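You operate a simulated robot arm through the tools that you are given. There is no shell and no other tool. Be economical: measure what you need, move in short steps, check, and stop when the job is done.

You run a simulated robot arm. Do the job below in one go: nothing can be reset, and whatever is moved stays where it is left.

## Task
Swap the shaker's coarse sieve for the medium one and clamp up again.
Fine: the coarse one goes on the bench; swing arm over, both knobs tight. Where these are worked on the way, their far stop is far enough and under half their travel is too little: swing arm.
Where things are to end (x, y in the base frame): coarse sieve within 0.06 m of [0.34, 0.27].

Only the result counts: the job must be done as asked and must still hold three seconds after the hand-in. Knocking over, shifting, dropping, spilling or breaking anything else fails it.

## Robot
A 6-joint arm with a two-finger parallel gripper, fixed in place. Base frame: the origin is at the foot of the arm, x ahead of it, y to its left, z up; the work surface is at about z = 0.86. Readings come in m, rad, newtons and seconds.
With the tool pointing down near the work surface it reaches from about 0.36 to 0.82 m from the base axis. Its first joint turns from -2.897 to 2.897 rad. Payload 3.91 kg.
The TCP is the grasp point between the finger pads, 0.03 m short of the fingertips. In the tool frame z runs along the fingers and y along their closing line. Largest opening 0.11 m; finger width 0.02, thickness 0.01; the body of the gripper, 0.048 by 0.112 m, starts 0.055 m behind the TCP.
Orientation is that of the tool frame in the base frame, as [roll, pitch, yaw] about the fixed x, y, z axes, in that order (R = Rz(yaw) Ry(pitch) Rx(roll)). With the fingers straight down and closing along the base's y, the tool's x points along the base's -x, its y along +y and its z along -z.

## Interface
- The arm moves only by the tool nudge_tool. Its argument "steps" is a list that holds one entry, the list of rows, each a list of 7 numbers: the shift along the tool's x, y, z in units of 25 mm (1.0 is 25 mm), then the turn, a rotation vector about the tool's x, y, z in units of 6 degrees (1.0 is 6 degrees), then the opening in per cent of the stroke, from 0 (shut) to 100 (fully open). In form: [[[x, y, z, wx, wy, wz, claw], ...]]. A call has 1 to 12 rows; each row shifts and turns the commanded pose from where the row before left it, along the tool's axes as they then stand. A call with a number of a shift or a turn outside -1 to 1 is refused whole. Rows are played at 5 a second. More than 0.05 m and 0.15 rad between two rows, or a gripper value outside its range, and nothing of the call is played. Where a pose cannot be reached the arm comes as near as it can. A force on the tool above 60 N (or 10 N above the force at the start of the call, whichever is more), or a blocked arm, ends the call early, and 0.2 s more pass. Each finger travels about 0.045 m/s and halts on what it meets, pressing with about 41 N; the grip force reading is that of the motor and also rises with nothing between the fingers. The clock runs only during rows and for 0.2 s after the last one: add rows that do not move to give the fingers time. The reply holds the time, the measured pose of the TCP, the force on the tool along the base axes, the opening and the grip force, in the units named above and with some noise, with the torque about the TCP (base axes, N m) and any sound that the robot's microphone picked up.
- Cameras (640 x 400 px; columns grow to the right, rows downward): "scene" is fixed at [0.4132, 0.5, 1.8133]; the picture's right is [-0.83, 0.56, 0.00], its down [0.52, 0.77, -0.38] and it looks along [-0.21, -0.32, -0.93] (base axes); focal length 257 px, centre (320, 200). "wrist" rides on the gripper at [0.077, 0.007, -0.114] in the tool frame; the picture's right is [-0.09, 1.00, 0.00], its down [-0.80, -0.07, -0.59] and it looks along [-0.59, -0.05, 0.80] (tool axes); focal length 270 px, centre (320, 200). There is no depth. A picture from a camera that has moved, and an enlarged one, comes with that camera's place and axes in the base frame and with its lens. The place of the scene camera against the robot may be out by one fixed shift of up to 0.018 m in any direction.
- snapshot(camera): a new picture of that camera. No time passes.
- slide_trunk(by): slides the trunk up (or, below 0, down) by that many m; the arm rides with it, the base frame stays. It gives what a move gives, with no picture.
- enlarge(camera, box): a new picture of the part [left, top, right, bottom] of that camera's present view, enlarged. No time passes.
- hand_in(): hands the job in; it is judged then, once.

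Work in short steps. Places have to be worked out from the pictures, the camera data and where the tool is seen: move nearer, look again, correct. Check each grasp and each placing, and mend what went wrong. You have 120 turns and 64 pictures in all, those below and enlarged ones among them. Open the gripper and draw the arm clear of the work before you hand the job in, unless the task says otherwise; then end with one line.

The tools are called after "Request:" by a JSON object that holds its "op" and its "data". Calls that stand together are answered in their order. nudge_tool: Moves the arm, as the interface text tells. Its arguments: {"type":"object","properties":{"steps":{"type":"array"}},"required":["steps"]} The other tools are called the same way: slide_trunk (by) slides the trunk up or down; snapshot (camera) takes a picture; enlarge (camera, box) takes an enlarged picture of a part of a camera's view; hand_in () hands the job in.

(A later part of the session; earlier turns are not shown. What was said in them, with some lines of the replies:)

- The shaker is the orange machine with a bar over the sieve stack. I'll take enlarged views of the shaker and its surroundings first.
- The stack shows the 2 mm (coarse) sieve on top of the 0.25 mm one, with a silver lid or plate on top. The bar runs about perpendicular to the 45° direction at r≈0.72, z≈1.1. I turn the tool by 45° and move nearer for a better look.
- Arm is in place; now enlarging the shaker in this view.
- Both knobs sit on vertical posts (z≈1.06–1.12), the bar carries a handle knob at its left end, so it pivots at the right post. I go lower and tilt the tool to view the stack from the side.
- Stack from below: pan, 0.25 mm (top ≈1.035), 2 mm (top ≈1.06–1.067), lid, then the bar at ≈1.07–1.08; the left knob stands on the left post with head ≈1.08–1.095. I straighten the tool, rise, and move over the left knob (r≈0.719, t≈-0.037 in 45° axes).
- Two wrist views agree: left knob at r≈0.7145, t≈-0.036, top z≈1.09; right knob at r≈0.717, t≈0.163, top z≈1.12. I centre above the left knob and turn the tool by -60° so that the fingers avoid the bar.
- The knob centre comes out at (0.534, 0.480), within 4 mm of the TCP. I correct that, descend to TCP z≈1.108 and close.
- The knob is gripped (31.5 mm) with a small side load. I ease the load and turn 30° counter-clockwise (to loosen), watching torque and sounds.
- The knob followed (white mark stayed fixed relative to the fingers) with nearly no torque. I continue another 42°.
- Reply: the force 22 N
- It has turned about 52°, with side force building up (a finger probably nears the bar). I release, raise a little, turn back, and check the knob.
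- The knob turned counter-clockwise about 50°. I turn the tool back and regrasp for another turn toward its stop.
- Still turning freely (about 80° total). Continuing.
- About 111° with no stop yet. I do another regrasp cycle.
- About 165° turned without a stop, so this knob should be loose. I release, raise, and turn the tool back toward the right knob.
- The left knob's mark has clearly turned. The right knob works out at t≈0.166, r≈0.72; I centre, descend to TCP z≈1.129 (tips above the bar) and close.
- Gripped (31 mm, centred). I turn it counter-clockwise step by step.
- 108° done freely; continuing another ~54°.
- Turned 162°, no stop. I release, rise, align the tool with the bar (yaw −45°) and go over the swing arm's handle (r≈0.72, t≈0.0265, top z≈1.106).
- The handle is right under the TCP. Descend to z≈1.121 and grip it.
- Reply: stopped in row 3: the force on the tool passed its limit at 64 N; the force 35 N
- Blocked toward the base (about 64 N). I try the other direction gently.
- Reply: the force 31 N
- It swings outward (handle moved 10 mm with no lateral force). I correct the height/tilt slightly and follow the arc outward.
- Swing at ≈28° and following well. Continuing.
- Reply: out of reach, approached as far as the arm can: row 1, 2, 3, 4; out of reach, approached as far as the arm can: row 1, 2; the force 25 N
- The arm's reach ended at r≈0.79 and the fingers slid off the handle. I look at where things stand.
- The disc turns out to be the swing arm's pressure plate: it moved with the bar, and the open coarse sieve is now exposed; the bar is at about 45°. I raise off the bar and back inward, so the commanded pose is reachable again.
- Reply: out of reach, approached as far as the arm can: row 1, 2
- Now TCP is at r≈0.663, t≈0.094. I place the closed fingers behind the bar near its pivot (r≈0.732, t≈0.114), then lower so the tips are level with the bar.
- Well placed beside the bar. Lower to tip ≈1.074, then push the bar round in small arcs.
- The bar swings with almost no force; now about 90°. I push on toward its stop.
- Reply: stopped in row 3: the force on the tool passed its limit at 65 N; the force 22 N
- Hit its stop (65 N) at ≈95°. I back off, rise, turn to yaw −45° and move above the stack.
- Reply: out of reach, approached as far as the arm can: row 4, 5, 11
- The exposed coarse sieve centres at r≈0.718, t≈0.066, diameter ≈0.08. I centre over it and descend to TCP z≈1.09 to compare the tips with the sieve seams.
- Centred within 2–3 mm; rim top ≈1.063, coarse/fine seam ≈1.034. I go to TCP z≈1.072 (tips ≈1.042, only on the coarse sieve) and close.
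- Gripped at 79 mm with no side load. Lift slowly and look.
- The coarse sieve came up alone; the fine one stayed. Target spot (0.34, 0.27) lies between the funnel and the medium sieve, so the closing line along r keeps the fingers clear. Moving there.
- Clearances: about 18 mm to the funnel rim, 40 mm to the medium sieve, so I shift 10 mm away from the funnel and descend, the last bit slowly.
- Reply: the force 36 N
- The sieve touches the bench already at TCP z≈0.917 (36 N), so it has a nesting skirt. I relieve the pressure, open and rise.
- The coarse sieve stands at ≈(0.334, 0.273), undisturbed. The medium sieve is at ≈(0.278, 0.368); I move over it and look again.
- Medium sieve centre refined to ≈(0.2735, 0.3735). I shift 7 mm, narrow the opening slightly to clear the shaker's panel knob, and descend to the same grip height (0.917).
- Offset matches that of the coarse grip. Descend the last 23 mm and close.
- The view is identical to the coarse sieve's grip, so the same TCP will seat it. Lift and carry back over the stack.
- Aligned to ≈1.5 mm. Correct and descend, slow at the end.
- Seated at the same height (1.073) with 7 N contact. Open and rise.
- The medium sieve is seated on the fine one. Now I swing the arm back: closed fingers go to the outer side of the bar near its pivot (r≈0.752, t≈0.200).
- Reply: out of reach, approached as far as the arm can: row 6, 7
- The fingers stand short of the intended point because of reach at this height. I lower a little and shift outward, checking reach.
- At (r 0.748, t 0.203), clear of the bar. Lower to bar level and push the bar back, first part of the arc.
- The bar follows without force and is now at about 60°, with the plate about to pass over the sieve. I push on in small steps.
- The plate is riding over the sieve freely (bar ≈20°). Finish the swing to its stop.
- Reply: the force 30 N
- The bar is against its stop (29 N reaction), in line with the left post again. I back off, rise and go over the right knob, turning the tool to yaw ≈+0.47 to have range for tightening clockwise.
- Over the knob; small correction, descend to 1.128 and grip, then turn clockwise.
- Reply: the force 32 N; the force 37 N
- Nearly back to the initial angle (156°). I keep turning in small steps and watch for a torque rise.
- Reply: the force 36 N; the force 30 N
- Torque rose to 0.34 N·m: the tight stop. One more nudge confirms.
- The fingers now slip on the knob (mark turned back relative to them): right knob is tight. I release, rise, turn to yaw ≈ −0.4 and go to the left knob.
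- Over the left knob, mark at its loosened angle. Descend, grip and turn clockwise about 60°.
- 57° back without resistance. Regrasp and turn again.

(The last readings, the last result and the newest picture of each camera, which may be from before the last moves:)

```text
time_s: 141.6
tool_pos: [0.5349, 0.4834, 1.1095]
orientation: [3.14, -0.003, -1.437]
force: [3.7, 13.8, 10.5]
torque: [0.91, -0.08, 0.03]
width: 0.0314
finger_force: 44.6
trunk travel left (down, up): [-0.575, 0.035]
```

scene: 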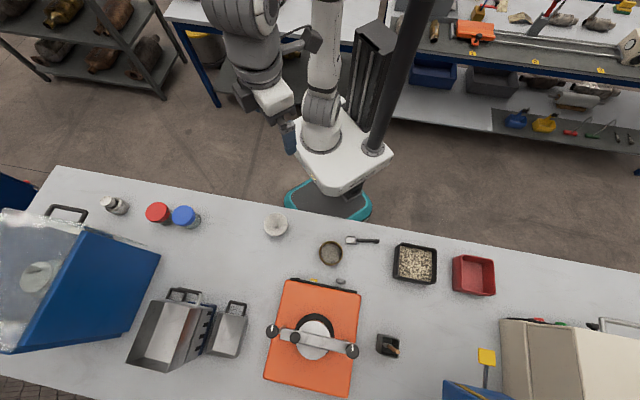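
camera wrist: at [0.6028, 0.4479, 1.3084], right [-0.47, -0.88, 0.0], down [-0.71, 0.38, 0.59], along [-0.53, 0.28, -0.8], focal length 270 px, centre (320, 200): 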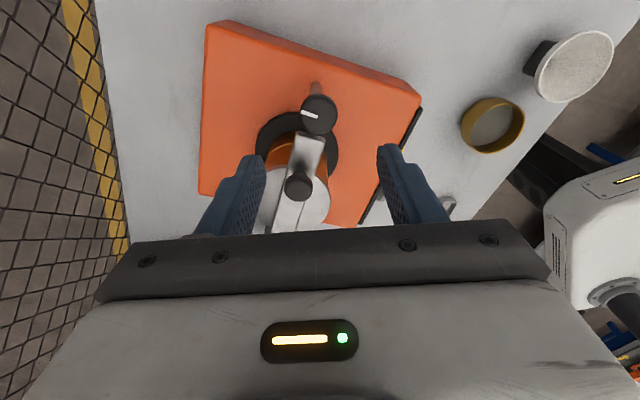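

Another ~60° (≈118° in total). Third cycle, now watching for the tight stop.

Request:
{"op": "nudge_tool", "data": {"steps": [[[0, 0, 0, 0, 0, 0, 55], [0, 0, 0, 0, 0, 0, 55], [0, 0, -0.9, 0, 0, 0, 55], [0, 0, -0.8, 0, 0, -1, 55], [0, 0, 0, 0, 0, -1, 55], [0, 0, 0, 0, 0, -1, 55], [0, 0, 0, 0, 0, -1, 55], [0, 0, 0, 0, 0, -1, 55], [0, 0, 0, 0, 0, -1, 55], [0, 0, 0, 0, 0, -1, 55], [0, 0, 0, 0, 0, -1, 55], [0, 0, 0, 0, 0, -1, 55]]]}}

Request:
{"op": "nudge_tool", "data": {"steps": [[[0, 0, 0.85, 0, 0, -0.9, 55], [0, 0, 0.85, 0, 0, 0, 55], [0, 0, 0, 0, 0, 0, 0], [0, 0, 0, 0, 0, 0, 0], [0, 0, 0, 0, 0, 0, 0], [0, 0, 0, 0, 0, 0.95, 0], [0, 0, 0, 0, 0, 0.95, 0], [0, 0, 0, 0, 0, 0.95, 0], [0, 0, 0, 0, 0, 0.95, 0], [0, 0, 0, 0, 0, 0.95, 0], [0, 0, 0, 0, 0, 0.95, 0]]]}}

Request:
{"op": "nudge_tool", "data": {"steps": [[[0, 0, 0, 0, 0, 0.95, 0], [0, 0, 0, 0, 0, 0.95, 0], [0, 0, 0, 0, 0, 0.95, 0], [0, 0, 0, 0, 0, 0, 0]]]}}

Request:
{"op": "nudge_tool", "data": {"steps": [[[0, 0, 0, 0, 0, 0.6, 0], [0, 0, 0, 0, 0, 0.6, 0], [0, 0, 0, 0, 0, 0, 0]]]}}

Request:
{"op": "enlarge", "data": {"camera": "wrist", "box": [240, 90, 400, 240]}}

```text
time_s: 144.2
tool_pos: [0.5359, 0.4822, 1.1517]
orientation: [3.137, 0.0, -0.49]
force: [-0.5, -0.7, -0.2]
torque: [0.0, 0.0, 0.0]
width: 0.0606
finger_force: 0.1
trunk travel left (down, up): [-0.575, 0.035]
```

```text
time_s: 146.6
tool_pos: [0.5356, 0.4824, 1.1098]
orientation: [3.138, 0.0, -0.996]
force: [3.4, 3.9, 5.0]
torque: [1.08, 0.48, 0.02]
width: 0.0313
finger_force: 45.3
trunk travel left (down, up): [-0.575, 0.035]
```

```text
time_s: 147.6
tool_pos: [0.5365, 0.482, 1.1096]
orientation: [3.141, 0.0, -1.294]
force: [4.7, 6.2, 9.7]
torque: [0.44, -0.06, -0.01]
width: 0.0314
finger_force: 45.0
trunk travel left (down, up): [-0.575, 0.035]
```

```text
time_s: 148.4
tool_pos: [0.5345, 0.4822, 1.1106]
orientation: [3.141, -0.001, -1.421]
force: [4.4, 6.1, 10.7]
torque: [0.34, -0.1, -0.02]
width: 0.0311
finger_force: 44.7
trunk travel left (down, up): [-0.575, 0.035]
```

```text
2.67 times, centred on (320, 165) of wrist
camera zoom: at [0.5397, 0.4069, 1.2239], right [-1.0, -0.06, 0.0], down [-0.05, 0.8, 0.59], along [-0.04, 0.59, -0.81], focal length 721 px, centre (320, 293)
```

zoom: 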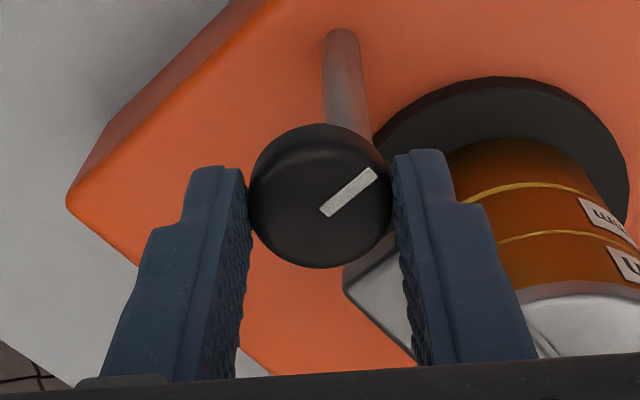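

The mark is back near its original angle, no stop torque yet. Turn a bit further in small steps.

Request:
{"op": "nudge_tool", "data": {"steps": [[[0, 0, 0, 0, 0, 0.6, 0], [0, 0, 0, 0, 0, 0.6, 0], [0, 0, 0, 0, 0, 0, 0]]]}}

```text
time_s: 149.2
tool_pos: [0.5347, 0.4816, 1.1097]
orientation: [3.139, -0.003, -1.547]
force: [1.3, -1.1, 7.0]
torque: [-0.2, -0.02, 0.34]
width: 0.0315
finger_force: 45.1
trunk travel left (down, up): [-0.575, 0.035]
```

Torque jumped to 0.34 N·m, exactly as at the right knob's stop. One more nudge, then check the mark.

Request:
{"op": "nudge_tool", "data": {"steps": [[[0, 0, 0, 0, 0, 0.6, 0], [0, 0, 0, 0, 0, 0, 0]]]}}

Request:
{"op": "enlarge", "data": {"camera": "wrist", "box": [240, 90, 400, 240]}}

```text
time_s: 149.8
tool_pos: [0.5357, 0.4799, 1.1109]
orientation: [3.138, -0.003, -1.609]
force: [-1.2, -9.0, 5.1]
torque: [-0.64, 0.02, 0.67]
width: 0.0313
finger_force: 44.9
trunk travel left (down, up): [-0.575, 0.035]
```

```text
2.67 times, centred on (320, 165) of wrist
camera zoom: at [0.5251, 0.4054, 1.224], right [-0.99, 0.13, 0.0], down [0.1, 0.8, 0.59], along [0.07, 0.59, -0.81], focal length 721 px, centre (320, 293)
```

zoom: 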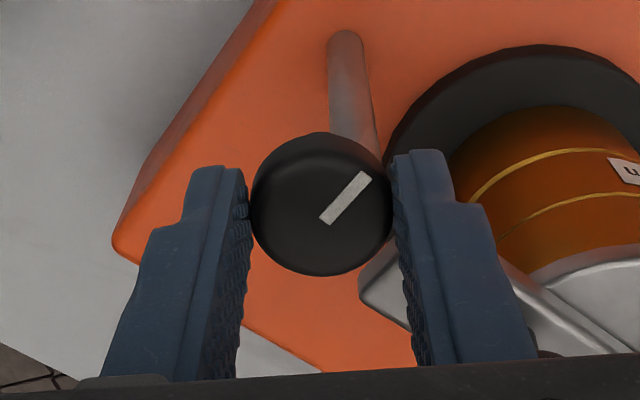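

The knob no longer follows the fingers: it's at its tight stop. I release, rise and draw back toward the base.

Request:
{"op": "nudge_tool", "data": {"steps": [[[0, 0, 0, 0, 0, -0.5, 20], [0, 0, 0, 0, 0, 0, 60], [0, 0, 0, 0, 0, 0, 60], [0, 0, -1, 0, 0, 0, 60], [0, 0, -1, 0, 0, 0, 60], [0, 0, -1, 0, 0, 0, 60], [0, 0, -1, 0, 0, 0, 60], [0, 0, -1, 0, 0, 0, 60], [0, 0, 0, 0, 0, 0, 60]]]}}

Request:
{"op": "nudge_tool", "data": {"steps": [[[0.7, 0.7, -0.3, 0, 0, 0, 100], [0.7, 0.7, -0.3, 0, 0, 0, 100], [0.7, 0.7, -0.3, 0, 0, 0, 100], [0.7, 0.7, -0.3, 0, 0, 0, 100], [0.7, 0.7, -0.3, 0, 0, 0, 100], [0.7, 0.7, -0.3, 0, 0, 0, 100], [0.7, 0.7, -0.3, 0, 0, 0, 100], [0.7, 0.7, -0.3, 0, 0, 0, 100], [0.7, 0.7, -0.3, 0, 0, 0, 100], [0, 0, 0, 0, 0, 0, 100]]]}}

Request:
{"op": "enlarge", "data": {"camera": "scene", "box": [240, 210, 410, 400]}}

```text
time_s: 151.8
tool_pos: [0.5364, 0.482, 1.2334]
orientation: [3.137, -0.005, -1.554]
force: [0.8, 0.2, 0.6]
torque: [0.02, 0.0, -0.01]
width: 0.0659
finger_force: 0.2
trunk travel left (down, up): [-0.575, 0.035]
```

```text
time_s: 154.0
tool_pos: [0.3806, 0.3222, 1.3021]
orientation: [3.139, -0.003, -1.556]
force: [-0.5, -0.1, 0.5]
torque: [0.01, 0.0, 0.01]
width: 0.1101
finger_force: 0.1
trunk travel left (down, up): [-0.575, 0.035]
```

```text
2.11 times, centred on (325, 305) of scene
camera zoom: at [0.4132, 0.5, 1.8133], right [-0.83, 0.56, 0.0], down [0.52, 0.77, -0.38], along [-0.21, -0.32, -0.93], focal length 541 px, centre (310, -21)
```

zoom: 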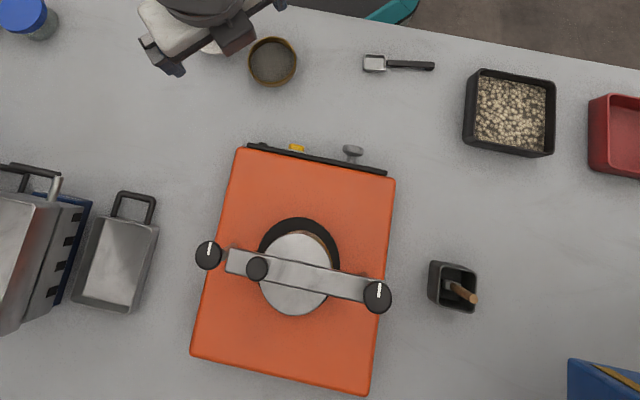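

Both knob marks are back at their original tight angle. The bar lies over the stack in line with the left post, the coarse sieve stands on the bench at about (0.333, 0.274), and nothing else has moved. The arm is clear and the gripper open, so I hand in.

Request:
{"op": "hand_in", "data": {}}

```text
The job is handed in.
```

The medium sieve is on the shaker in place of the coarse one, with the swing arm back over at its stop and both knobs tight. The coarse sieve stands on the bench at about (0.333, 0.274), roughly 8 mm from the target, and I saw nothing else disturbed in the last picture.
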